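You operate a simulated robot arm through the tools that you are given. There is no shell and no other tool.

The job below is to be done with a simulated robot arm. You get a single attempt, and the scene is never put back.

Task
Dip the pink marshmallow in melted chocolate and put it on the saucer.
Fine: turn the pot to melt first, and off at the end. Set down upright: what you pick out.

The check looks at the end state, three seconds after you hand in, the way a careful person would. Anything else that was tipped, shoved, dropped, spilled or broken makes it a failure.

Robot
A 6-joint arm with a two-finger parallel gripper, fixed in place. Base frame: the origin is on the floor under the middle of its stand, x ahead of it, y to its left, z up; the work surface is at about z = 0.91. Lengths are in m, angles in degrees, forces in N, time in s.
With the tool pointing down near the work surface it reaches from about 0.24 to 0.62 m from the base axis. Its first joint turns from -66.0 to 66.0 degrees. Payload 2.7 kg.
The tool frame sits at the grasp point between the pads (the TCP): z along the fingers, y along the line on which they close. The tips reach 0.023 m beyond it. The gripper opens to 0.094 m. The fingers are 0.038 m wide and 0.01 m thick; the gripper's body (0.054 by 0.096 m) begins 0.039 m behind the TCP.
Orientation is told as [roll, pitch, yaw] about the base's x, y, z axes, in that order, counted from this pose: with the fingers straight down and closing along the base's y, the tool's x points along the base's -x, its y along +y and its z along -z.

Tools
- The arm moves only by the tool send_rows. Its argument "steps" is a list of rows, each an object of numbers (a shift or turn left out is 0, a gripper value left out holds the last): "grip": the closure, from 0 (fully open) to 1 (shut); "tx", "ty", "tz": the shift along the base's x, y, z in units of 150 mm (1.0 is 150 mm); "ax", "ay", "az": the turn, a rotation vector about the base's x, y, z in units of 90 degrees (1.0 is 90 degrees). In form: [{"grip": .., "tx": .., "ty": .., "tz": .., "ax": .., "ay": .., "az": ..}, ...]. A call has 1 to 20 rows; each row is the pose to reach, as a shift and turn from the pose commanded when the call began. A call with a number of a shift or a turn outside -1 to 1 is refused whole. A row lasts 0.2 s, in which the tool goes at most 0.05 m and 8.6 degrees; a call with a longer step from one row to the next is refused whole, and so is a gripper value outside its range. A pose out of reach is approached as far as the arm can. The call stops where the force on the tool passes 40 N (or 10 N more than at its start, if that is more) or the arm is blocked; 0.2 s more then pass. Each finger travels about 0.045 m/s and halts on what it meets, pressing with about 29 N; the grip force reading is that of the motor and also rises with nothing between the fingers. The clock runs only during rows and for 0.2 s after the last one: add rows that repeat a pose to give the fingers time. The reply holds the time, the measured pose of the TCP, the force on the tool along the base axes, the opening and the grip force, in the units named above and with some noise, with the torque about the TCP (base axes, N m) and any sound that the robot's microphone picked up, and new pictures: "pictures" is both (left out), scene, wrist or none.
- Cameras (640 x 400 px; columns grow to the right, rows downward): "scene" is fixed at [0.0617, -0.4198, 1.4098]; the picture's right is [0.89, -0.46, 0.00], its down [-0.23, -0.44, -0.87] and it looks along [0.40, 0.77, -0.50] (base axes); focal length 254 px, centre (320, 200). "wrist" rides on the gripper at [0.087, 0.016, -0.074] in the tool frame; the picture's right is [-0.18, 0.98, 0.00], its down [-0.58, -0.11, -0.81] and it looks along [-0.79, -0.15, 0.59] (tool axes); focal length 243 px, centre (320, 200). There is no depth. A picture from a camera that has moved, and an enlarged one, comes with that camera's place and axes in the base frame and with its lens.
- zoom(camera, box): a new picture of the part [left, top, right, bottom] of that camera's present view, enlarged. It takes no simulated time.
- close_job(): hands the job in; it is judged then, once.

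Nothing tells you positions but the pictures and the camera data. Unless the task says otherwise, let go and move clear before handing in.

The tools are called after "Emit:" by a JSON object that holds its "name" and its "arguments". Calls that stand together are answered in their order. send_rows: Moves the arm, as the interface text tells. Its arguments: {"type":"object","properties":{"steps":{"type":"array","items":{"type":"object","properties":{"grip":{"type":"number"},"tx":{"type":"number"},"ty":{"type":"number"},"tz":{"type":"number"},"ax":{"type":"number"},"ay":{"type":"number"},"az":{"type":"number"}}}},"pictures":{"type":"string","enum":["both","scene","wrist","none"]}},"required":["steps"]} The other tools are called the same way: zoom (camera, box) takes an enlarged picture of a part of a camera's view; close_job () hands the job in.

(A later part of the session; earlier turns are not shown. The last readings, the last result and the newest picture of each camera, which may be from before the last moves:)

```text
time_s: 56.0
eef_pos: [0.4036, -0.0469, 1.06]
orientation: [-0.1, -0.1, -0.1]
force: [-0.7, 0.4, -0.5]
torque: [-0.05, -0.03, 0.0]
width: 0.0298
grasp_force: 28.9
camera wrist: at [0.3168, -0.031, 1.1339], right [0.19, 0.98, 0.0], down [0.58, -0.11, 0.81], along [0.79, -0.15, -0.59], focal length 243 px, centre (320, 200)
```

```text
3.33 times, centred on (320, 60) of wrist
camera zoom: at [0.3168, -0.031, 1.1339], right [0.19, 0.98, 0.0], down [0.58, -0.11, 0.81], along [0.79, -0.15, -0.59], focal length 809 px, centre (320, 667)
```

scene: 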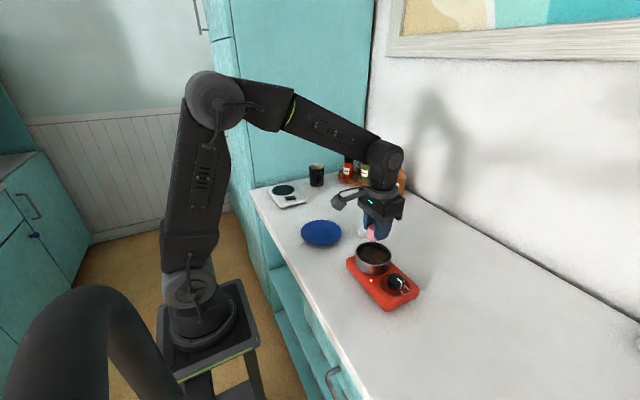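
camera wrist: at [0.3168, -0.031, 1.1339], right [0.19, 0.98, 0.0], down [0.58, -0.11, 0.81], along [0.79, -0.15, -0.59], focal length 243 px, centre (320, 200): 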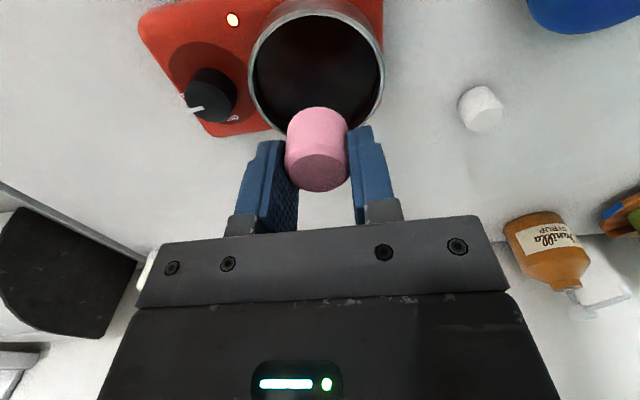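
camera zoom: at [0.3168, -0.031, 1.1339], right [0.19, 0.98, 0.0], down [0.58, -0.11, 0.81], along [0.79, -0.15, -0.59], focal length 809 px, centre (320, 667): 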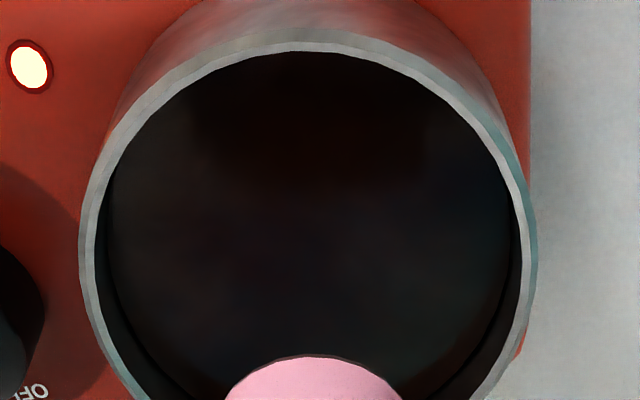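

The coating is still only about a 2 mm band. Before deciding anything, I want to check that the knob is really on the MELT mark.

Emit:
{"name": "zoom", "arguments": {"camera": "scene", "box": [382, 268, 418, 300]}}

Emit:
{"name": "zoom", "arguments": {"camera": "wrist", "box": [170, 50, 250, 140]}}

Emit:
{"name": "zoom", "arguments": {"camera": "scene", "box": [300, 215, 345, 250]}}

```text
12.50 times, centred on (400, 284) of scene
camera zoom: at [0.0617, -0.4198, 1.4098], right [0.89, -0.46, 0.0], down [-0.23, -0.44, -0.87], along [0.4, 0.77, -0.5], focal length 3171 px, centre (-680, -850)
```

zoom: 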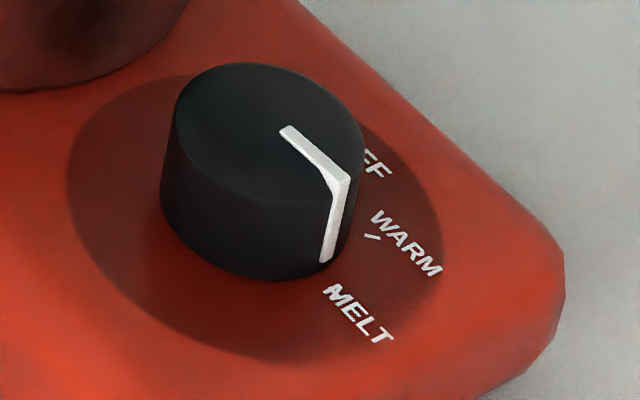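

```text
4.44 times, centred on (210, 95) of wrist
camera zoom: at [0.3168, -0.031, 1.1339], right [0.19, 0.98, 0.0], down [0.58, -0.11, 0.81], along [0.79, -0.15, -0.59], focal length 1078 px, centre (809, 667)
```

zoom: 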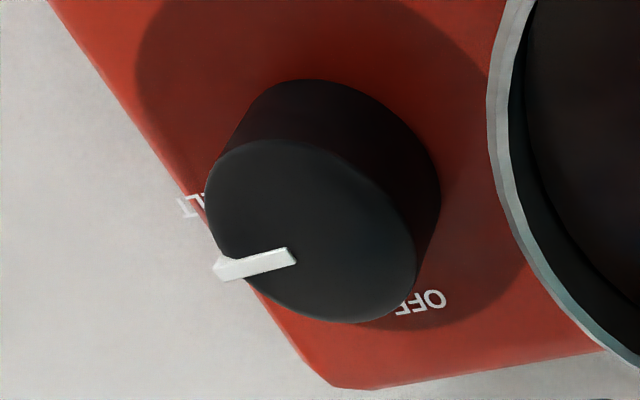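

```text
11.43 times, centred on (322, 232) of scene
camera zoom: at [0.0617, -0.4198, 1.4098], right [0.89, -0.46, 0.0], down [-0.23, -0.44, -0.87], along [0.4, 0.77, -0.5], focal length 2900 px, centre (291, -171)
```

zoom: 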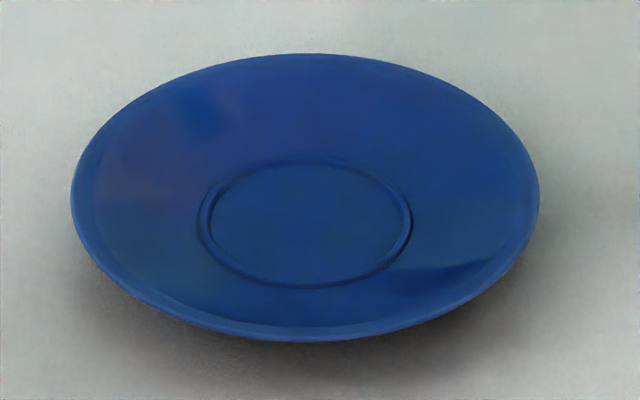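

The knob reads MELT within a few degrees, the light is on, and the saucer is clean and in place. The obstacle sits right at the chocolate surface, so the body of the chocolate may still be solid. I'll keep heating for a while with the marshmallow held above the pot, then look again.

Emit:
{"name": "send_rows", "arguments": {"steps": [{"tz": 0}, {"tz": 0}, {"tz": 0}, {"tz": 0}, {"tz": 0}, {"tz": 0}, {"tz": 0}, {"tz": 0}, {"tz": 0}, {"tz": 0}, {"tz": 0}, {"tz": 0}, {"tz": 0}, {"tz": 0}, {"tz": 0}, {"tz": 0}, {"tz": 0}, {"tz": 0}, {"tz": 0}, {"tz": 0}], "pictures": "none"}}

Emit:
{"name": "send_rows", "arguments": {"steps": [{"tz": 0}, {"tz": 0}, {"tz": 0}, {"tz": 0}, {"tz": 0}, {"tz": 0}, {"tz": 0}, {"tz": 0}, {"tz": 0}, {"tz": 0}, {"tz": 0}, {"tz": 0}, {"tz": 0}, {"tz": 0}, {"tz": 0}, {"tz": 0}, {"tz": 0}, {"tz": 0}, {"tz": 0}, {"tz": 0}], "pictures": "none"}}

Emit:
{"name": "send_rows", "arguments": {"steps": [{"tz": 0}, {"tz": 0}, {"tz": 0}, {"tz": 0}, {"tz": 0}, {"tz": 0}, {"tz": 0}, {"tz": 0}, {"tz": 0}, {"tz": 0}, {"tz": 0}, {"tz": 0}, {"tz": 0}, {"tz": 0}, {"tz": 0}, {"tz": 0}, {"tz": 0}, {"tz": 0}, {"tz": 0}, {"tz": 0}], "pictures": "both"}}

Emit:
{"name": "zoom", "arguments": {"camera": "scene", "box": [350, 236, 396, 280]}}

Emit:
{"name": "zoom", "arguments": {"camera": "wrist", "box": [240, 0, 400, 120]}}

```text
time_s: 60.2
eef_pos: [0.4029, -0.0482, 1.0604]
orientation: [-0.1, -0.1, -0.1]
force: [0.0, 0.6, -1.8]
torque: [0.02, 0.0, 0.04]
width: 0.0296
grasp_force: 28.6
```

```text
time_s: 64.4
eef_pos: [0.404, -0.0494, 1.0602]
orientation: [0.0, 0.0, -0.1]
force: [0.3, 0.4, -0.4]
torque: [-0.01, -0.02, -0.01]
width: 0.0293
grasp_force: 29.1
```

```text
time_s: 68.6
eef_pos: [0.4038, -0.0477, 1.059]
orientation: [-0.1, -0.1, 0.0]
force: [0.3, 0.0, -0.1]
torque: [-0.01, 0.02, 0.02]
width: 0.0296
grasp_force: 29.0
camera wrist: at [0.3168, -0.0311, 1.1337], right [0.19, 0.98, 0.0], down [0.58, -0.11, 0.81], along [0.79, -0.15, -0.59], focal length 243 px, centre (320, 200)
```

scene: 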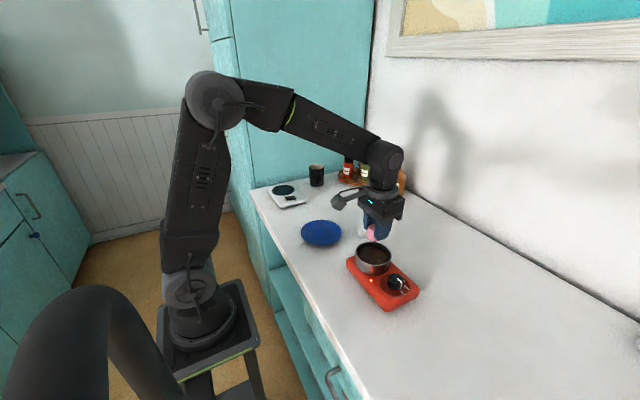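
wrist: 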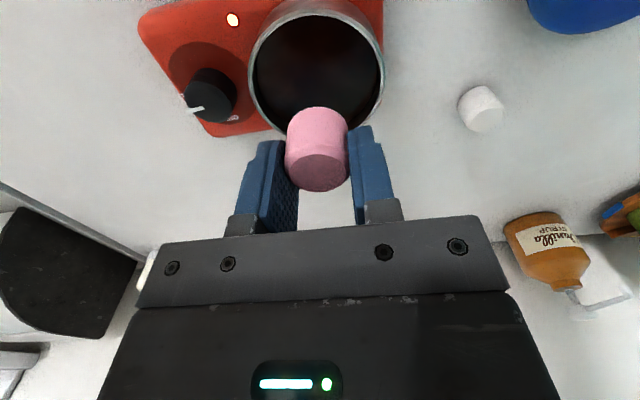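

```text
9.09 times, centred on (373, 258) of scene
camera zoom: at [0.0617, -0.4198, 1.4098], right [0.89, -0.46, 0.0], down [-0.23, -0.44, -0.87], along [0.4, 0.77, -0.5], focal length 2306 px, centre (-162, -327)
```

zoom: 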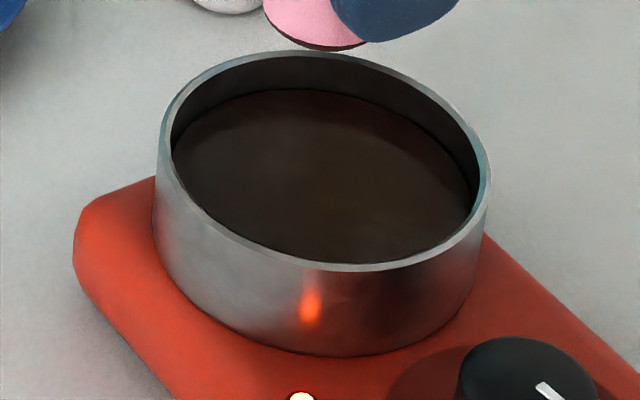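

```text
3.33 times, centred on (320, 60) of wrist
camera zoom: at [0.3168, -0.0311, 1.1337], right [0.19, 0.98, 0.0], down [0.58, -0.11, 0.81], along [0.79, -0.15, -0.59], focal length 809 px, centre (320, 667)
```

zoom: 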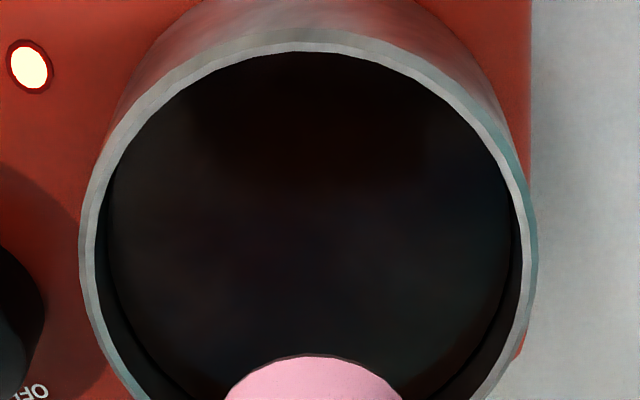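

No visible change. I'll probe again gently, one small step at a time.

Emit:
{"name": "send_rows", "arguments": {"steps": [{"tz": -0.1}, {"tz": -0.2}, {"tz": -0.3}, {"tz": -0.36}, {"tz": -0.375}, {"tz": -0.375}], "pictures": "none"}}

Emit:
{"name": "send_rows", "arguments": {"steps": [{"tz": -0.01}, {"tz": -0.02}, {"tz": -0.02}], "pictures": "scene"}}

Emit:
{"name": "zoom", "arguments": {"camera": "scene", "box": [355, 232, 395, 272]}}

```text
time_s: 70.0
eef_pos: [0.4035, -0.0478, 1.0033]
orientation: [-0.1, -0.1, -0.1]
force: [0.4, 0.2, -0.1]
torque: [0.02, 0.04, -0.01]
width: 0.0295
grasp_force: 29.2
```

```text
time_s: 70.8
eef_pos: [0.4034, -0.048, 1.0009]
orientation: [-0.2, -0.2, -0.1]
force: [0.2, -0.3, 4.1]
torque: [0.01, 0.04, 0.01]
width: 0.0297
grasp_force: 28.9
```

scene: 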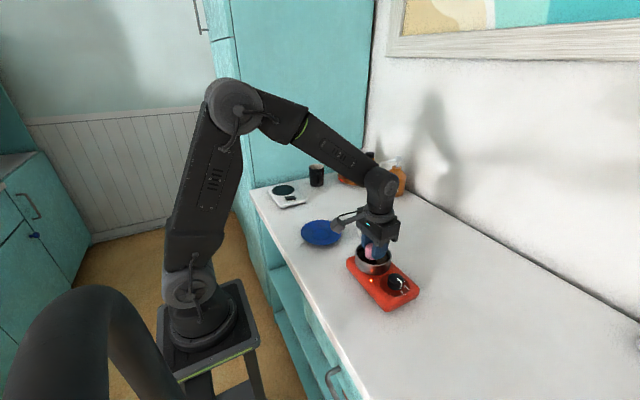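

```text
10.00 times, centred on (375, 252) of scene
camera zoom: at [0.0617, -0.4198, 1.4098], right [0.89, -0.46, 0.0], down [-0.23, -0.44, -0.87], along [0.4, 0.77, -0.5], focal length 2537 px, centre (-230, -320)
```

zoom: 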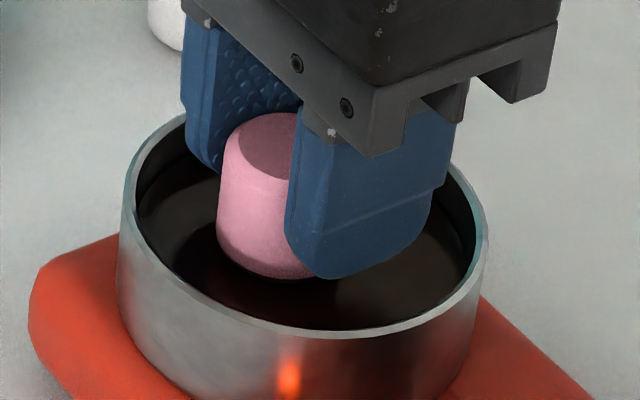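

Same contact height, so the obstacle is permanent: the chocolate lets the marshmallow in only a couple of millimetres at the middle. I'll lift slightly and measure the band precisely.

Emit:
{"name": "send_rows", "arguments": {"steps": [{"tz": 0.1}, {"tz": 0.25}, {"tz": 0.4}, {"tz": 0.4}], "pictures": "none"}}

Emit:
{"name": "zoom", "arguments": {"camera": "scene", "box": [368, 222, 384, 244]}}

Emit:
{"name": "zoom", "arguments": {"camera": "wrist", "box": [285, 95, 355, 145]}}

```text
time_s: 71.8
eef_pos: [0.4032, -0.0516, 1.0611]
orientation: [-0.1, -0.2, 0.0]
force: [-0.4, 0.0, -0.2]
torque: [0.01, -0.01, 0.03]
width: 0.0298
grasp_force: 29.4
```

```text
16.00 times, centred on (376, 233) of scene
camera zoom: at [0.0617, -0.4198, 1.4098], right [0.89, -0.46, 0.0], down [-0.23, -0.44, -0.87], along [0.4, 0.77, -0.5], focal length 4059 px, centre (-576, -328)
```

zoom: 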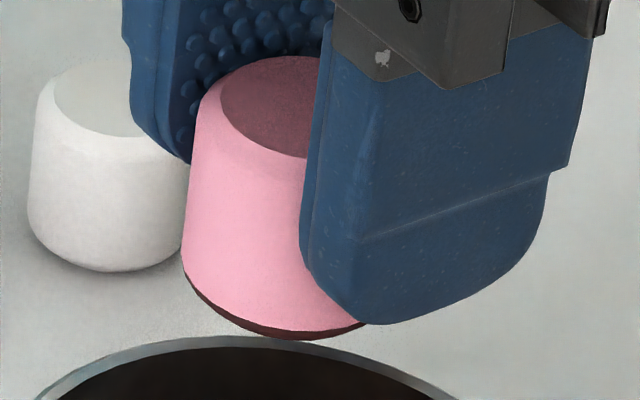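

```text
8.00 times, centred on (320, 120) of wrist
camera zoom: at [0.3171, -0.0328, 1.1346], right [0.19, 0.98, 0.0], down [0.58, -0.11, 0.81], along [0.79, -0.15, -0.59], focal length 1941 px, centre (320, 840)
```

zoom: 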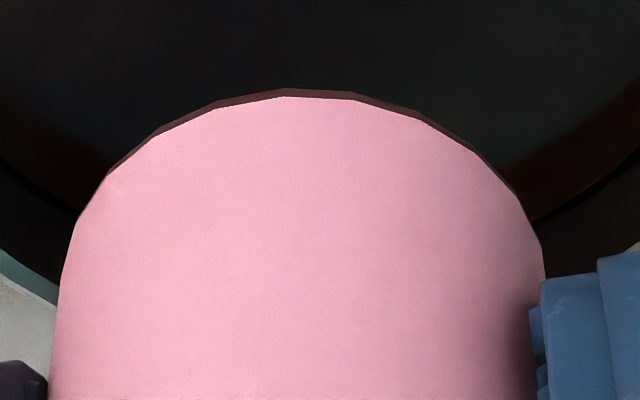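

The band is about 2 mm of real chocolate. To learn whether the obstacle is local, such as an unmelted core at the centre, I'll probe gently 9 mm further forward in the pot.

Emit:
{"name": "send_rows", "arguments": {"steps": [{"tx": 0.06}, {"tx": 0.06, "tz": -0.1}, {"tx": 0.06, "tz": -0.2}, {"tx": 0.06, "tz": -0.3}, {"tx": 0.06, "tz": -0.36}, {"tx": 0.06, "tz": -0.38}, {"tx": 0.06, "tz": -0.38}], "pictures": "wrist"}}

Emit:
{"name": "send_rows", "arguments": {"steps": [{"tz": -0.01}, {"tz": -0.02}, {"tz": -0.02}, {"tz": -0.02}], "pictures": "none"}}

```text
time_s: 73.4
eef_pos: [0.411, -0.0491, 1.0027]
orientation: [-0.1, -0.1, -0.1]
force: [-0.6, -0.7, 0.1]
torque: [-0.02, -0.02, 0.01]
width: 0.0295
grasp_force: 28.9
camera wrist: at [0.3251, -0.0309, 1.0759], right [0.19, 0.98, 0.0], down [0.58, -0.11, 0.81], along [0.79, -0.15, -0.59], focal length 243 px, centre (320, 200)
```

wrist: 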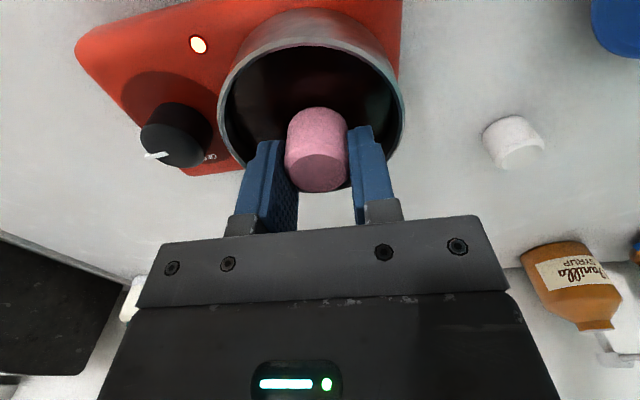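

```text
time_s: 74.4
eef_pos: [0.4131, -0.0472, 1.0008]
orientation: [-0.1, -0.4, 0.0]
force: [-1.2, -0.2, 15.3]
torque: [-0.03, 0.15, 0.0]
width: 0.0299
grasp_force: 29.1
```

The contact is flat and at the same level off-centre too, so it isn't a leftover lump in the middle. I'll go back over the centre and give the heat considerably more time before probing again.

Emit:
{"name": "send_rows", "arguments": {"steps": [{"tz": 0.1}, {"tz": 0.25}, {"tz": 0.4}, {"tz": 0.4, "tx": -0.06}, {"tz": 0.4, "tx": -0.06}, {"tz": 0.4, "tx": -0.06}, {"tz": 0.4, "tx": -0.06}, {"tz": 0.4, "tx": -0.06}, {"tz": 0.4, "tx": -0.06}, {"tz": 0.4, "tx": -0.06}, {"tz": 0.4, "tx": -0.06}, {"tz": 0.4, "tx": -0.06}, {"tz": 0.4, "tx": -0.06}, {"tz": 0.4, "tx": -0.06}, {"tz": 0.4, "tx": -0.06}, {"tz": 0.4, "tx": -0.06}, {"tz": 0.4, "tx": -0.06}, {"tz": 0.4, "tx": -0.06}, {"tz": 0.4, "tx": -0.06}, {"tz": 0.4, "tx": -0.06}], "pictures": "none"}}

Emit:
{"name": "send_rows", "arguments": {"steps": [{"tz": 0}, {"tz": 0}, {"tz": 0}, {"tz": 0}, {"tz": 0}, {"tz": 0}, {"tz": 0}, {"tz": 0}, {"tz": 0}, {"tz": 0}, {"tz": 0}, {"tz": 0}, {"tz": 0}, {"tz": 0}, {"tz": 0}, {"tz": 0}, {"tz": 0}, {"tz": 0}, {"tz": 0}, {"tz": 0}], "pictures": "none"}}

Emit:
{"name": "send_rows", "arguments": {"steps": [{"tz": 0}, {"tz": 0}, {"tz": 0}, {"tz": 0}, {"tz": 0}, {"tz": 0}, {"tz": 0}, {"tz": 0}, {"tz": 0}, {"tz": 0}, {"tz": 0}, {"tz": 0}, {"tz": 0}, {"tz": 0}, {"tz": 0}, {"tz": 0}, {"tz": 0}, {"tz": 0}, {"tz": 0}, {"tz": 0}], "pictures": "none"}}

Emit:
{"name": "send_rows", "arguments": {"steps": [{"tz": 0}, {"tz": 0}, {"tz": 0}, {"tz": 0}, {"tz": 0}, {"tz": 0}, {"tz": 0}, {"tz": 0}, {"tz": 0}, {"tz": 0}, {"tz": 0}, {"tz": 0}, {"tz": 0}, {"tz": 0}, {"tz": 0}, {"tz": 0}, {"tz": 0}, {"tz": 0}, {"tz": 0}, {"tz": 0}], "pictures": "none"}}

Emit:
{"name": "send_rows", "arguments": {"steps": [{"tz": 0}, {"tz": 0}, {"tz": 0}, {"tz": 0}, {"tz": 0}, {"tz": 0}, {"tz": 0}, {"tz": 0}, {"tz": 0}, {"tz": 0}, {"tz": 0}, {"tz": 0}, {"tz": 0}, {"tz": 0}, {"tz": 0}, {"tz": 0}, {"tz": 0}, {"tz": 0}, {"tz": 0}, {"tz": 0}], "pictures": "both"}}

Emit:
{"name": "zoom", "arguments": {"camera": "scene", "box": [350, 236, 396, 280]}}

```text
time_s: 78.6
eef_pos: [0.402, -0.0487, 1.0606]
orientation: [-0.1, -0.1, -0.2]
force: [-0.2, 1.4, -0.1]
torque: [-0.02, 0.01, -0.01]
width: 0.0295
grasp_force: 29.1
```

```text
time_s: 82.8
eef_pos: [0.402, -0.0487, 1.0623]
orientation: [-0.1, -0.1, -0.1]
force: [-0.2, -0.1, -0.1]
torque: [0.03, 0.0, 0.01]
width: 0.0296
grasp_force: 28.6
```

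```text
time_s: 87.0
eef_pos: [0.4021, -0.048, 1.0619]
orientation: [0.0, -0.1, -0.2]
force: [-0.6, 0.5, -0.6]
torque: [-0.02, 0.0, -0.01]
width: 0.0297
grasp_force: 29.2
```

```text
time_s: 91.2
eef_pos: [0.401, -0.0484, 1.0619]
orientation: [-0.2, -0.1, -0.1]
force: [0.0, -0.2, -0.6]
torque: [-0.03, 0.0, 0.05]
width: 0.0297
grasp_force: 28.7
```

```text
time_s: 95.4
eef_pos: [0.401, -0.0478, 1.0625]
orientation: [-0.2, -0.1, -0.2]
force: [0.2, -0.5, 0.1]
torque: [-0.02, 0.01, -0.01]
width: 0.0297
grasp_force: 28.6
camera wrist: at [0.3151, -0.0314, 1.1356], right [0.19, 0.98, 0.0], down [0.58, -0.11, 0.81], along [0.79, -0.15, -0.59], focal length 243 px, centre (320, 200)
```

scene: 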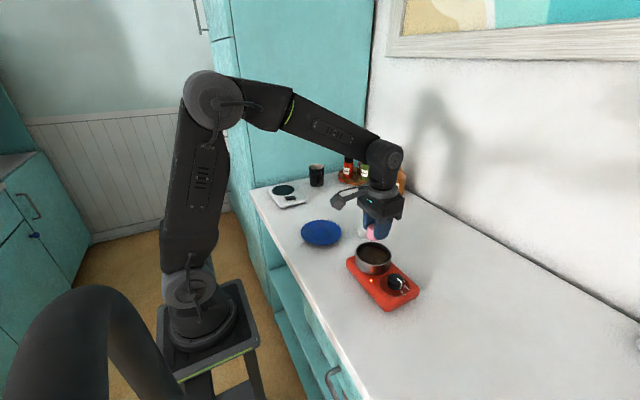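
wrist: 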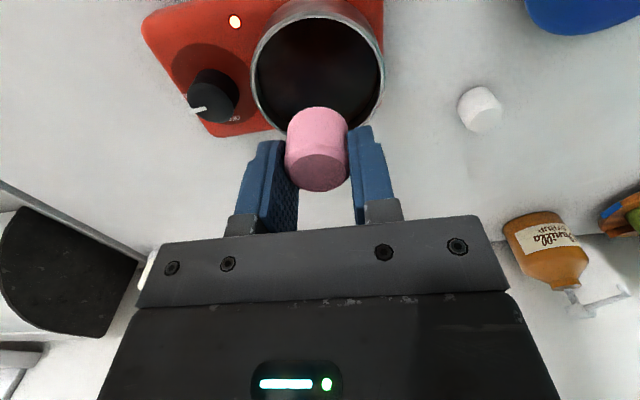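

```text
9.09 times, centred on (373, 258) of scene
camera zoom: at [0.0617, -0.4198, 1.4098], right [0.89, -0.46, 0.0], down [-0.23, -0.44, -0.87], along [0.4, 0.77, -0.5], focal length 2306 px, centre (-162, -327)
```

zoom: 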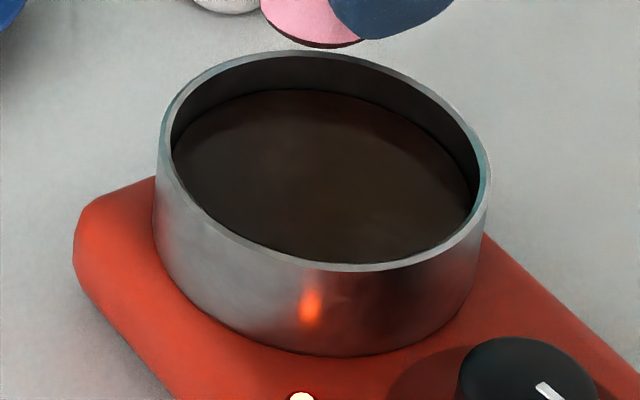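

Emit:
{"name": "send_rows", "arguments": {"steps": [{"tx": 0.005, "tz": -0.1}, {"tx": 0.005, "tz": -0.2}, {"tx": 0.005, "tz": -0.3}, {"tx": 0.005, "tz": -0.36}, {"tx": 0.005, "tz": -0.38}, {"tx": 0.005, "tz": -0.39}, {"tx": 0.005, "tz": -0.4}, {"tx": 0.005, "tz": -0.4}], "pictures": "none"}}

Emit:
{"name": "zoom", "arguments": {"camera": "wrist", "box": [220, 40, 420, 165]}}

Emit:
{"name": "zoom", "arguments": {"camera": "scene", "box": [360, 240, 384, 264]}}

```text
time_s: 97.2
eef_pos: [0.4036, -0.0489, 1.0025]
orientation: [-0.1, -0.1, -0.1]
force: [-0.1, 0.3, 2.0]
torque: [0.01, 0.01, 0.01]
width: 0.0295
grasp_force: 29.3
```

```text
3.20 times, centred on (320, 102) of wrist
camera zoom: at [0.3171, -0.0317, 1.0752], right [0.19, 0.98, 0.0], down [0.58, -0.11, 0.81], along [0.79, -0.15, -0.59], focal length 776 px, centre (320, 512)
```

zoom: 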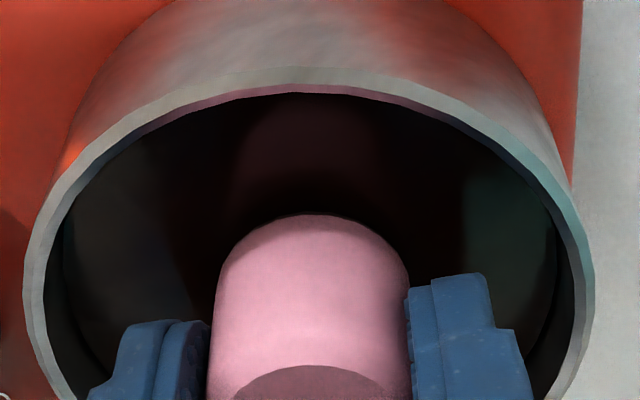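

```text
16.00 times, centred on (372, 252) of scene
camera zoom: at [0.0617, -0.4198, 1.4098], right [0.89, -0.46, 0.0], down [-0.23, -0.44, -0.87], along [0.4, 0.77, -0.5], focal length 4059 px, centre (-512, -632)
```

zoom: 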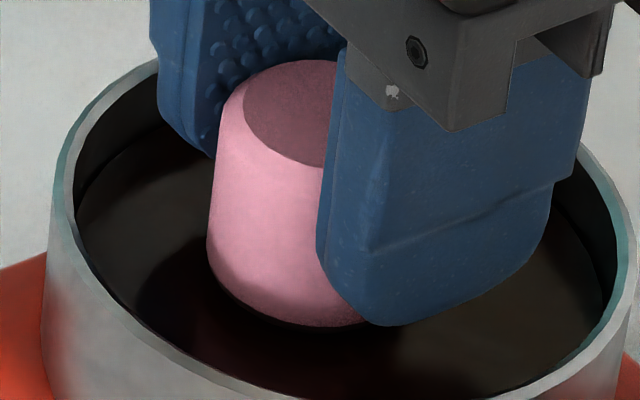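

Emit:
{"name": "send_rows", "arguments": {"steps": [{"tz": -0.007}, {"tz": -0.013}, {"tz": -0.013}, {"tz": -0.013}, {"tz": -0.013}], "pictures": "none"}}

Emit:
{"name": "zoom", "arguments": {"camera": "scene", "box": [360, 240, 384, 264]}}

```text
time_s: 98.4
eef_pos: [0.4038, -0.0492, 1.0012]
orientation: [-0.1, -0.3, 0.0]
force: [0.5, 0.8, 20.7]
torque: [0.03, 0.11, 0.03]
width: 0.0298
grasp_force: 29.5
```

```text
16.00 times, centred on (372, 252) of scene
camera zoom: at [0.0615, -0.4198, 1.4098], right [0.89, -0.46, 0.0], down [-0.23, -0.44, -0.87], along [0.4, 0.77, -0.5], focal length 4059 px, centre (-512, -632)
```

zoom: 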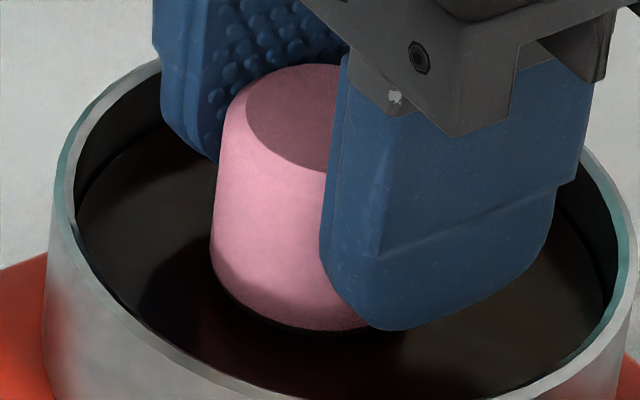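

Still rigid, with the bottom just kissing the surface at 21 N. The one thing I can still improve is the heat setting: the pointer may be a few degrees short of MELT. I'll set the marshmallow upright on the saucer, then check the knob and turn it fully home.

Emit:
{"name": "send_rows", "arguments": {"steps": [{"tz": 0.1}, {"tz": 0.25}, {"tz": 0.43}, {"tz": 0.43}, {"tz": 0.43}, {"tz": 0.43}, {"tz": 0.43}], "pictures": "none"}}

Emit:
{"name": "zoom", "arguments": {"camera": "scene", "box": [368, 222, 384, 244]}}

Emit:
{"name": "send_rows", "arguments": {"steps": [{"tx": -0.03, "ty": 0.12}, {"tx": -0.06, "ty": 0.26}, {"tx": -0.09, "ty": 0.4}, {"tx": -0.12, "ty": 0.55}, {"tx": -0.15, "ty": 0.7}, {"tx": -0.18, "ty": 0.83}, {"tx": -0.2, "ty": 0.93}, {"tx": -0.2, "ty": 0.93}], "pictures": "none"}}

Emit:
{"name": "send_rows", "arguments": {"steps": [{"tx": -0.03, "ty": 0.15}, {"tx": -0.06, "ty": 0.3}, {"tx": -0.08, "ty": 0.378}, {"tx": -0.08, "ty": 0.378}], "pictures": "wrist"}}

```text
time_s: 100.0
eef_pos: [0.4017, -0.0492, 1.0646]
orientation: [-0.1, -0.1, 0.0]
force: [-0.1, 0.1, -0.2]
torque: [0.02, 0.05, 0.0]
width: 0.0296
grasp_force: 29.0
```

```text
16.00 times, centred on (376, 233) of scene
camera zoom: at [0.0617, -0.4198, 1.4098], right [0.89, -0.46, 0.0], down [-0.23, -0.44, -0.87], along [0.4, 0.77, -0.5], focal length 4059 px, centre (-576, -328)
```

zoom: 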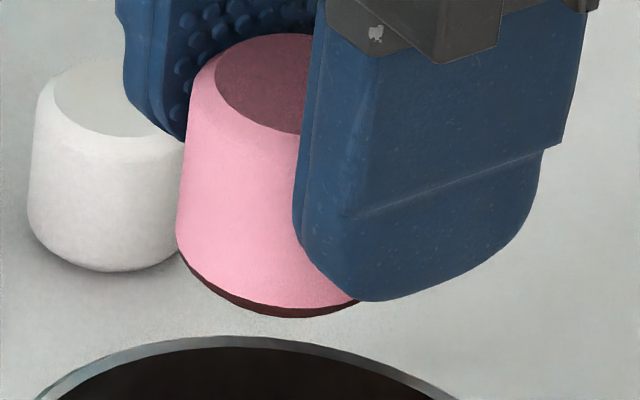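

```text
time_s: 101.8
eef_pos: [0.3725, 0.0911, 1.0646]
orientation: [-0.1, -0.1, -0.1]
force: [0.1, 0.0, 0.3]
torque: [0.0, 0.04, -0.03]
width: 0.0296
grasp_force: 28.8
```

```text
time_s: 102.8
eef_pos: [0.3611, 0.1482, 1.0638]
orientation: [0.0, -0.1, -0.1]
force: [0.1, 0.2, -0.3]
torque: [0.02, 0.02, 0.01]
width: 0.0295
grasp_force: 29.3
camera wrist: at [0.2755, 0.1655, 1.1381], right [0.19, 0.98, 0.0], down [0.58, -0.11, 0.81], along [0.79, -0.15, -0.59], focal length 243 px, centre (320, 200)
```

wrist: 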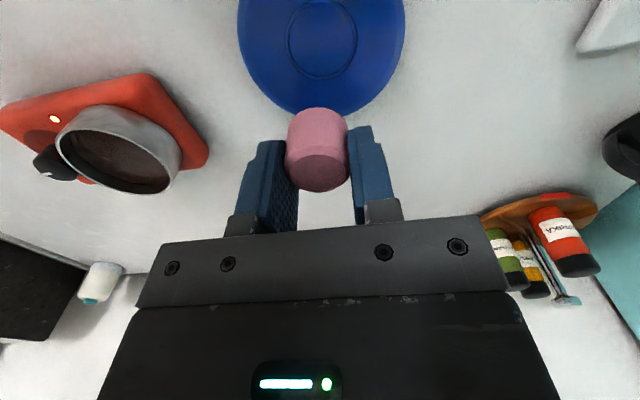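

Emit:
{"name": "send_rows", "arguments": {"steps": [{"tz": -0.15}, {"tz": -0.35}, {"tz": -0.52}, {"tz": -0.65}, {"tz": -0.72}, {"tz": -0.735}, {"tz": -0.735}], "pictures": "none"}}

Emit:
{"name": "send_rows", "arguments": {"steps": [{"tz": -0.007}, {"tz": -0.014}, {"tz": -0.014}, {"tz": -0.014}], "pictures": "none"}}

```text
time_s: 104.4
eef_pos: [0.3625, 0.149, 0.9529]
orientation: [0.0, -0.1, -0.1]
force: [-0.3, -0.5, 0.2]
torque: [-0.02, 0.01, 0.0]
width: 0.0299
grasp_force: 28.3
```

```text
time_s: 105.4
eef_pos: [0.3633, 0.1485, 0.9515]
orientation: [-0.1, -0.1, -0.1]
force: [-0.4, -0.2, -0.1]
torque: [0.02, 0.01, 0.0]
width: 0.0296
grasp_force: 29.0
```

Emit:
{"name": "send_rows", "arguments": {"steps": [{"tz": -0.007}, {"tz": -0.01}, {"tz": -0.01}, {"tz": -0.01}], "pictures": "none"}}

```text
time_s: 106.4
eef_pos: [0.3621, 0.1474, 0.9499]
orientation: [0.0, -0.1, -0.1]
force: [0.1, 0.4, 0.9]
torque: [-0.01, -0.03, -0.01]
width: 0.0297
grasp_force: 28.4
```

Emit:
{"name": "send_rows", "arguments": {"steps": [{"tz": -0.005}, {"tz": -0.005}, {"tz": -0.005}], "pictures": "none"}}

```text
time_s: 107.2
eef_pos: [0.3622, 0.1464, 0.9488]
orientation: [-0.1, -0.3, -0.1]
force: [0.2, -0.6, 2.0]
torque: [0.01, 0.03, 0.01]
width: 0.0295
grasp_force: 29.5
```

The marshmallow is touching the saucer at 2 N. I'll open gently and rise clear.

Emit:
{"name": "send_rows", "arguments": {"steps": [{"grip": 0.66}, {"grip": 0.62}, {"grip": 0.55}, {"grip": 0.5}, {"grip": 0.45}, {"grip": 0.45}, {"tz": 0.1}, {"tz": 0.3}, {"tz": 0.5}, {"tz": 0.75}, {"tz": 0.85}], "pictures": "both"}}

Emit:
{"name": "zoom", "arguments": {"camera": "scene", "box": [300, 212, 345, 250]}}

Emit:
{"name": "zoom", "arguments": {"camera": "scene", "box": [312, 220, 332, 240]}}

```text
time_s: 109.6
eef_pos: [0.3605, 0.1476, 1.0768]
orientation: [-0.1, 0.0, -0.1]
force: [0.2, -0.2, -0.7]
torque: [0.02, -0.02, -0.02]
width: 0.0514
grasp_force: 0.0
camera wrist: at [0.2749, 0.1648, 1.1505], right [0.19, 0.98, 0.0], down [0.58, -0.11, 0.81], along [0.79, -0.15, -0.59], focal length 243 px, centre (320, 200)
```

scene: 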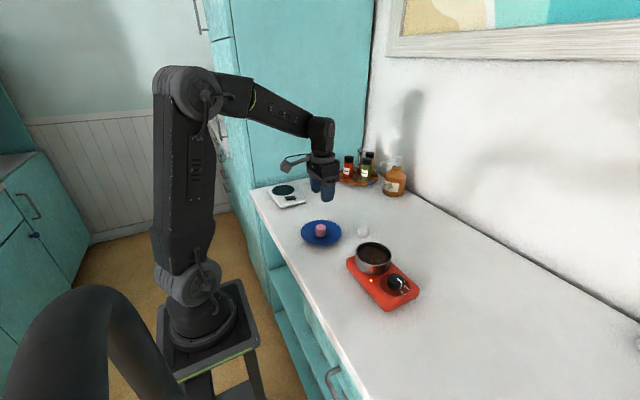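
wrist: 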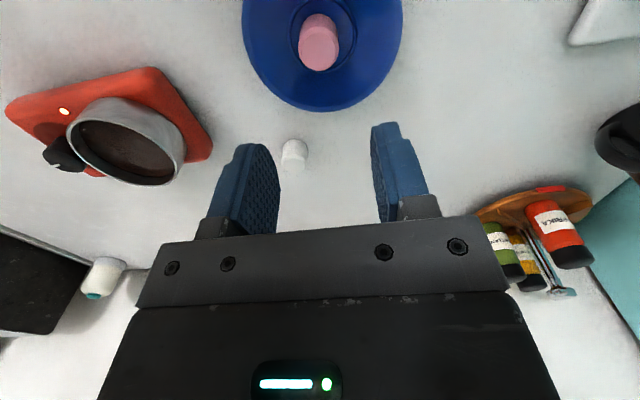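

```text
10.53 times, centred on (322, 231) of scene
camera zoom: at [0.0617, -0.4198, 1.4098], right [0.89, -0.46, 0.0], down [-0.23, -0.44, -0.87], along [0.4, 0.77, -0.5], focal length 2671 px, centre (294, -126)
```

zoom: 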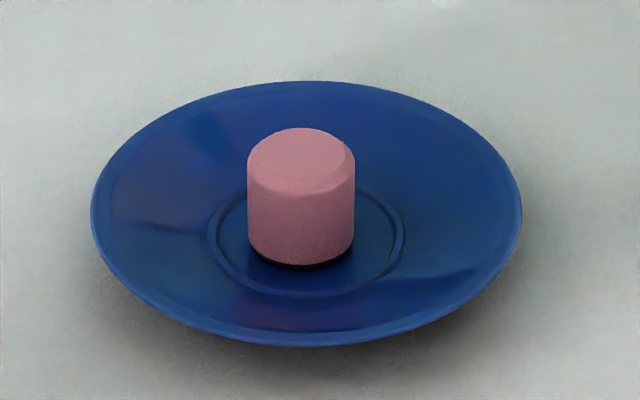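

```text
16.00 times, centred on (322, 230) of scene
camera zoom: at [0.0617, -0.4198, 1.4098], right [0.89, -0.46, 0.0], down [-0.23, -0.44, -0.87], along [0.4, 0.77, -0.5], focal length 4059 px, centre (288, -280)
```

zoom: 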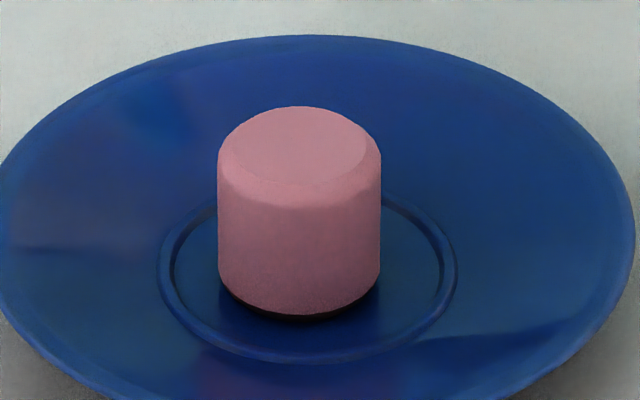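

The marshmallow stands upright in the well with its thin chocolate band. Next I'll go to the knob and look closely at its angle from above.

Emit:
{"name": "send_rows", "arguments": {"steps": [{"tz": 0.08, "ty": -0.1, "tx": 0.02, "az": -0.06}, {"tz": 0.15, "ty": -0.22, "tx": 0.04, "az": -0.12}, {"tz": 0.15, "ty": -0.34, "tx": 0.06, "az": -0.18}, {"tz": 0.15, "ty": -0.46, "tx": 0.08, "az": -0.24}, {"tz": 0.15, "ty": -0.58, "tx": 0.1, "az": -0.3}, {"tz": 0.15, "ty": -0.7, "tx": 0.12, "az": -0.36}, {"tz": 0.15, "ty": -0.82, "tx": 0.14, "az": -0.42}, {"tz": 0.15, "ty": -0.95, "tx": 0.15, "az": -0.48}], "pictures": "none"}}

Emit:
{"name": "send_rows", "arguments": {"steps": [{"ty": -0.12, "tx": 0.02, "az": -0.06}, {"ty": -0.24, "tx": 0.04, "az": -0.12}, {"ty": -0.36, "tx": 0.06, "az": -0.18}, {"ty": -0.48, "tx": 0.08, "az": -0.24}, {"ty": -0.6, "tx": 0.1, "az": -0.3}, {"ty": -0.72, "tx": 0.12, "az": -0.36}, {"ty": -0.84, "tx": 0.14, "az": -0.41}, {"ty": -0.917, "tx": 0.147, "az": -0.41}, {"ty": -0.917, "tx": 0.147, "az": -0.41}], "pictures": "both"}}

Emit:
{"name": "zoom", "arguments": {"camera": "wrist", "box": [240, 0, 400, 120]}}

Emit:
{"name": "zoom", "arguments": {"camera": "scene", "box": [340, 236, 425, 310]}}

```text
time_s: 111.4
eef_pos: [0.3842, 0.0039, 1.0982]
orientation: [-0.1, -0.1, -43.4]
force: [0.1, 0.4, 0.2]
torque: [0.0, 0.0, -0.02]
width: 0.0516
grasp_force: 0.0
```

```text
time_s: 113.4
eef_pos: [0.4051, -0.1333, 1.0993]
orientation: [-0.1, -0.1, -80.2]
force: [0.0, 0.6, 0.3]
torque: [0.01, 0.01, 0.0]
width: 0.0516
grasp_force: 0.0
camera wrist: at [0.407, -0.0448, 1.1735], right [1.0, -0.01, 0.0], down [-0.01, -0.59, 0.81], along [-0.01, -0.81, -0.59], focal length 243 px, centre (320, 200)
```

scene: 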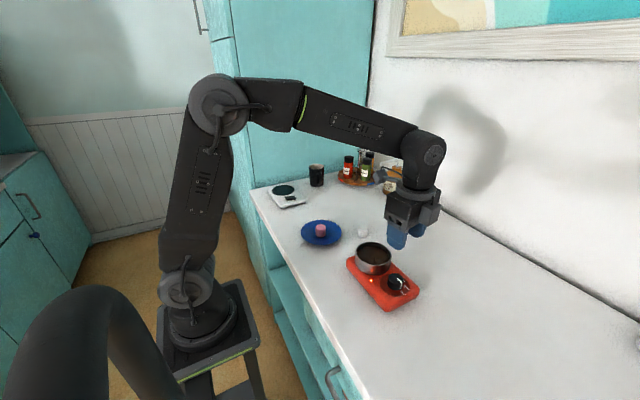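
wrist: 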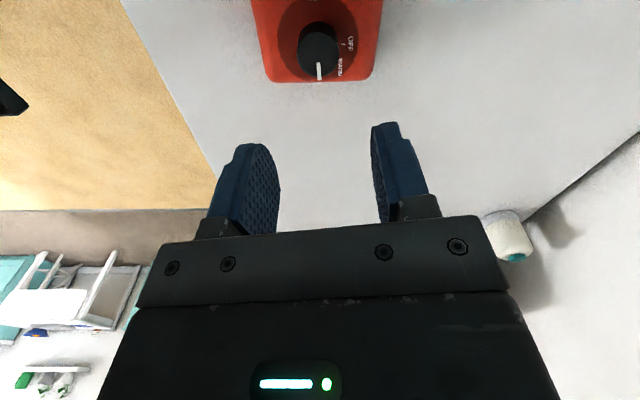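

```text
3.33 times, centred on (320, 60) of wrist
camera zoom: at [0.407, -0.0448, 1.1735], right [1.0, -0.01, 0.0], down [-0.01, -0.59, 0.81], along [-0.01, -0.81, -0.59], focal length 809 px, centre (320, 667)
```

zoom: 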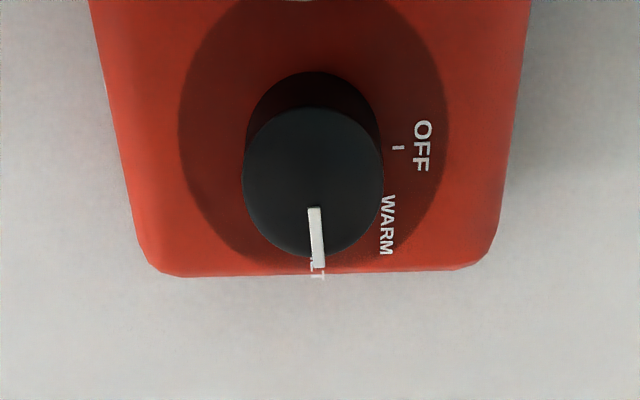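

```text
5.41 times, centred on (382, 273) of scene
camera zoom: at [0.0617, -0.4198, 1.4098], right [0.89, -0.46, 0.0], down [-0.23, -0.44, -0.87], along [0.4, 0.77, -0.5], focal length 1371 px, centre (-18, -195)
```

zoom: 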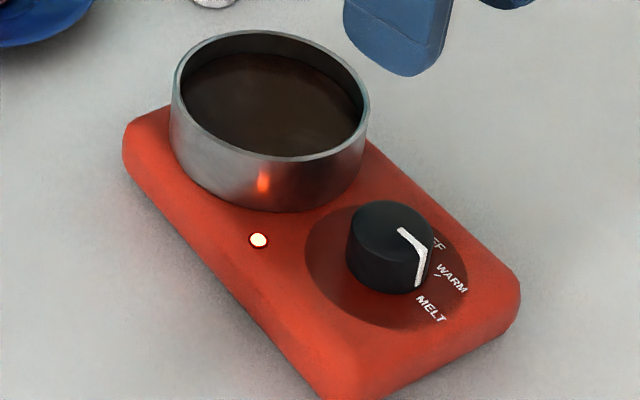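

From straight above, OFF reads 0°, WARM -44°, MELT about -89°, and the pointer is at about -86°. I'll nudge it the last few degrees to be exactly on MELT.

Emit:
{"name": "send_rows", "arguments": {"steps": [{"tz": -0.2, "tx": -0.003, "grip": 0.44}, {"tz": -0.45, "tx": -0.003}, {"tz": -0.65, "tx": -0.003}, {"tz": -0.78, "tx": -0.003}, {"tz": -0.835, "tx": -0.003}, {"tz": -0.835, "tx": -0.003}, {"tz": -0.835, "tx": -0.003, "grip": 0.8}, {"tz": -0.835, "tx": -0.003, "grip": 0.8}, {"tz": -0.835, "tx": -0.003, "grip": 0.8}, {"tz": -0.835, "tx": -0.003, "grip": 0.8}], "pictures": "none"}}

Emit:
{"name": "send_rows", "arguments": {"steps": [{"az": -0.02}, {"az": -0.045}, {"az": -0.045}], "pictures": "both"}}

Emit:
{"name": "zoom", "arguments": {"camera": "wrist", "box": [240, 80, 400, 200]}}

Emit:
{"name": "zoom", "arguments": {"camera": "scene", "box": [340, 236, 425, 310]}}

```text
time_s: 115.6
eef_pos: [0.4046, -0.1338, 0.972]
orientation: [-0.1, -0.1, -80.1]
force: [-0.3, 0.0, 0.2]
torque: [-0.41, -0.04, 0.02]
width: 0.0333
grasp_force: 29.4
```

```text
time_s: 116.4
eef_pos: [0.4061, -0.1327, 0.9725]
orientation: [-0.2, -0.1, -84.3]
force: [-0.7, -1.0, 0.3]
torque: [-0.45, 0.01, 0.0]
width: 0.0331
grasp_force: 29.1
camera wrist: at [0.4133, -0.0438, 1.0474], right [1.0, -0.08, 0.0], down [-0.05, -0.59, 0.81], along [-0.07, -0.8, -0.59], focal length 243 px, centre (320, 200)
```

scene: 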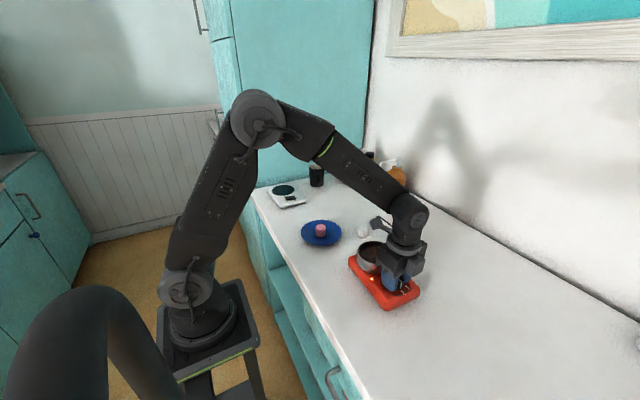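
wrist: 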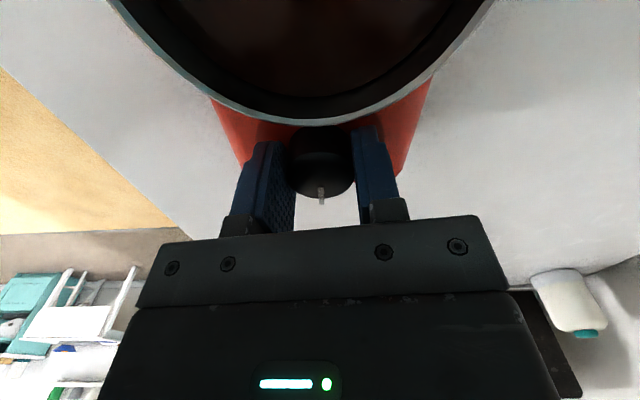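

```text
3.33 times, centred on (320, 140) of wrist
camera zoom: at [0.4133, -0.0438, 1.0474], right [1.0, -0.08, 0.0], down [-0.05, -0.59, 0.81], along [-0.07, -0.8, -0.59], focal length 809 px, centre (320, 400)
```

zoom: 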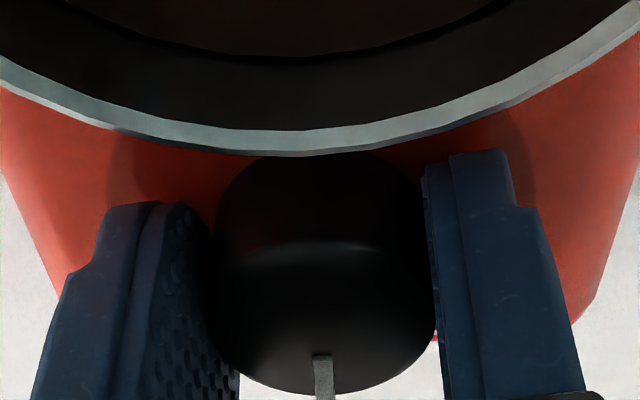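

```text
5.41 times, centred on (382, 273) of scene
camera zoom: at [0.0619, -0.4198, 1.4098], right [0.89, -0.46, 0.0], down [-0.23, -0.44, -0.87], along [0.4, 0.77, -0.5], focal length 1371 px, centre (-18, -195)
```

zoom: 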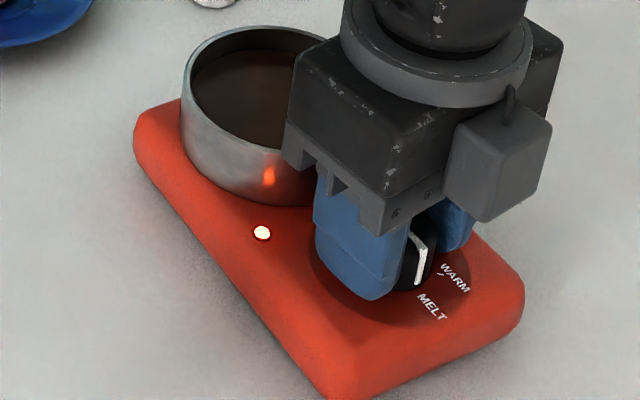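

The knob did not turn further: it was already at its end stop, and the nudge instead swivelled the hot plate a few degrees about the knob. So the heat setting was right all along. I'll release at once and check how the plate sits; I can swivel it back when I turn the knob to OFF.

Emit:
{"name": "send_rows", "arguments": {"steps": [{"grip": 0.6}, {"grip": 0.44}, {"grip": 0.44}, {"grip": 0.44}, {"tz": 0.15}, {"tz": 0.4}, {"tz": 0.65}, {"tz": 0.9}, {"tz": 0.95}], "pictures": "both"}}

Emit:
{"name": "zoom", "arguments": {"camera": "wrist", "box": [240, 0, 400, 120]}}

Emit:
{"name": "zoom", "arguments": {"camera": "scene", "box": [335, 235, 425, 315]}}

Emit:
{"name": "zoom", "arguments": {"camera": "scene", "box": [290, 190, 450, 320]}}

```text
time_s: 118.4
eef_pos: [0.405, -0.1322, 1.1182]
orientation: [-0.1, -0.2, -84.2]
force: [0.4, -0.6, -0.1]
torque: [0.01, -0.03, 0.02]
width: 0.0527
grasp_force: 0.0
camera wrist: at [0.4127, -0.0442, 1.1915], right [1.0, -0.08, 0.0], down [-0.05, -0.59, 0.81], along [-0.07, -0.8, -0.59], focal length 243 px, centre (320, 200)
```

scene: 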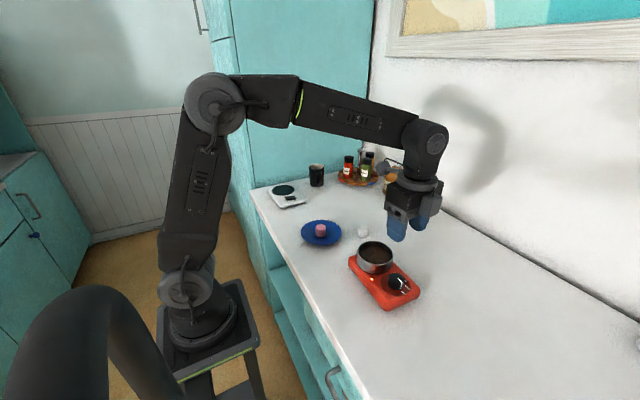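
wrist: 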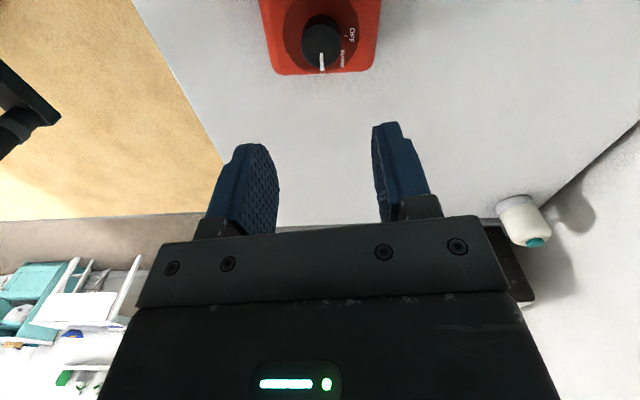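

```text
3.33 times, centred on (320, 60) of wrist
camera zoom: at [0.4127, -0.0442, 1.1915], right [1.0, -0.08, 0.0], down [-0.05, -0.59, 0.81], along [-0.07, -0.8, -0.59], focal length 809 px, centre (320, 667)
```

zoom: 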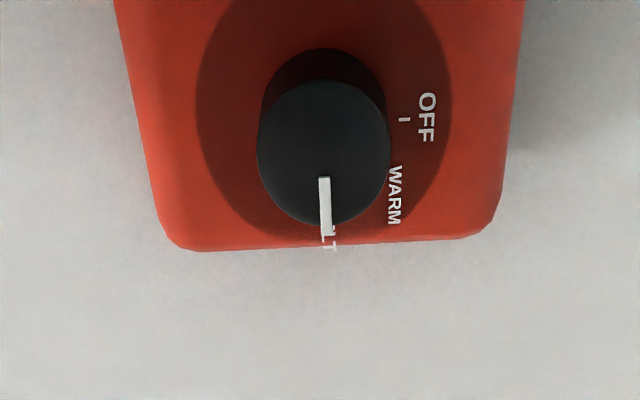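

```text
5.00 times, centred on (380, 275) of scene
camera zoom: at [0.0617, -0.4198, 1.4098], right [0.89, -0.46, 0.0], down [-0.23, -0.44, -0.87], along [0.4, 0.77, -0.5], focal length 1268 px, centre (20, -175)
```

zoom: 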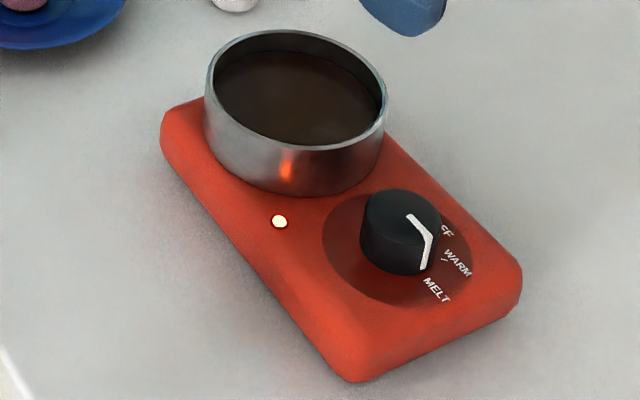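

```text
3.08 times, centred on (370, 255) of scene
camera zoom: at [0.0617, -0.4198, 1.4098], right [0.89, -0.46, 0.0], down [-0.23, -0.44, -0.87], along [0.4, 0.77, -0.5], focal length 781 px, centre (166, 31)
```

zoom: 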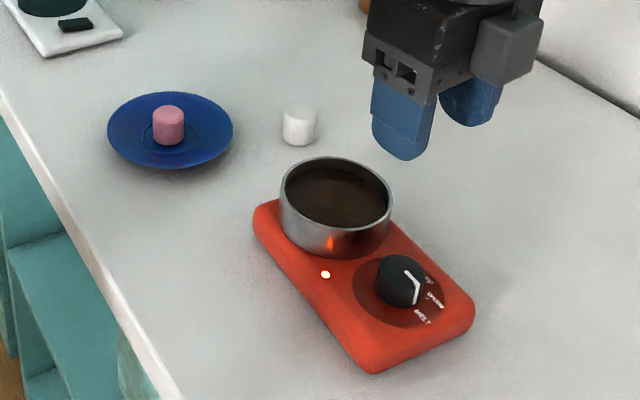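

The plate swivelled about 4–5° clockwise with the knob nearly in place; I'll undo that when turning OFF, using the OFF stop the same way. First I want one more dip attempt in a spot where there was a gap between the chunks, at the left side of the pot, with the gripper turned and the marshmallow gripped nearer its top. I'm going back to the saucer now.

Emit:
{"name": "send_rows", "arguments": {"steps": [{"tx": -0.02, "ty": 0.12}, {"tx": -0.04, "ty": 0.25}, {"tx": -0.06, "ty": 0.4}, {"tx": -0.08, "ty": 0.55}, {"tx": -0.1, "ty": 0.7}, {"tx": -0.12, "ty": 0.85}, {"tx": -0.14, "ty": 1.0}], "pictures": "none"}}

Emit:
{"name": "send_rows", "arguments": {"steps": [{"tx": -0.03, "ty": 0.15, "tz": -0.05}, {"tx": -0.06, "ty": 0.3, "tz": -0.1}, {"tx": -0.09, "ty": 0.45, "tz": -0.15}, {"tx": -0.12, "ty": 0.6, "tz": -0.2}, {"tx": -0.14, "ty": 0.75, "tz": -0.25}, {"tx": -0.14, "ty": 0.865, "tz": -0.28}, {"tx": -0.14, "ty": 0.865, "tz": -0.28}], "pictures": "both"}}

Emit:
{"name": "zoom", "arguments": {"camera": "wrist", "box": [220, 0, 420, 150]}}

```text
time_s: 120.0
eef_pos: [0.3848, 0.0168, 1.1173]
orientation: [0.0, -0.1, -84.2]
force: [0.2, -0.7, 0.3]
torque: [-0.02, 0.0, 0.02]
width: 0.0527
grasp_force: 0.0
```

```text
time_s: 121.6
eef_pos: [0.3631, 0.1473, 1.0746]
orientation: [-0.1, -0.1, -84.2]
force: [0.2, 0.5, -0.4]
torque: [0.0, -0.02, -0.01]
width: 0.0526
grasp_force: 0.0
camera wrist: at [0.3703, 0.236, 1.1481], right [1.0, -0.08, 0.0], down [-0.05, -0.59, 0.81], along [-0.07, -0.8, -0.59], focal length 243 px, centre (320, 200)
```

scene: 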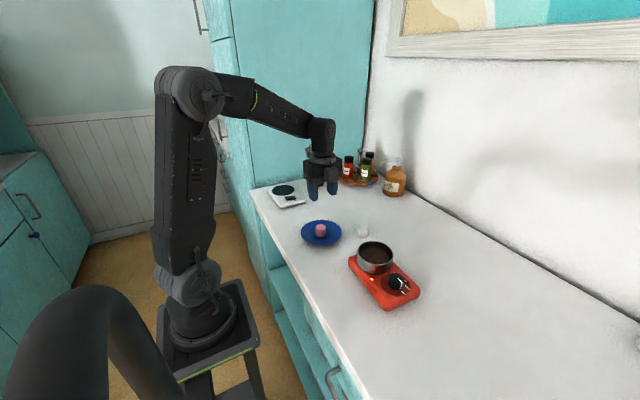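
wrist: 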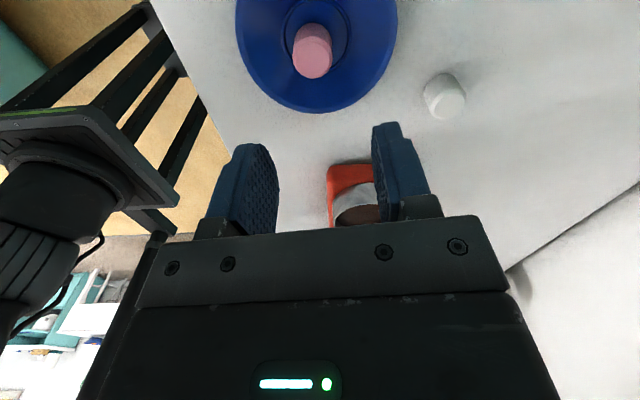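

```text
2.67 times, centred on (320, 75) of wrist
camera zoom: at [0.3703, 0.236, 1.1481], right [1.0, -0.08, 0.0], down [-0.05, -0.59, 0.81], along [-0.07, -0.8, -0.59], focal length 647 px, centre (320, 533)
```

zoom: 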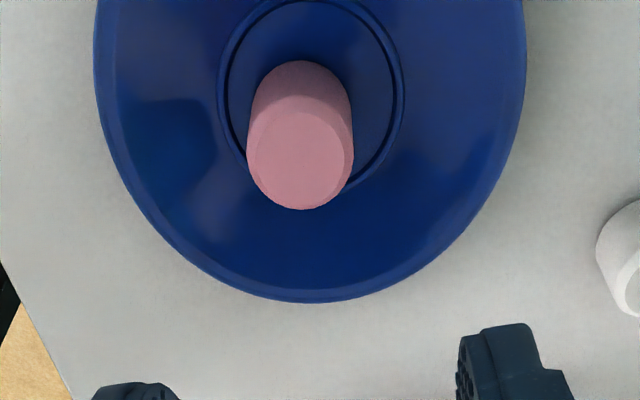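

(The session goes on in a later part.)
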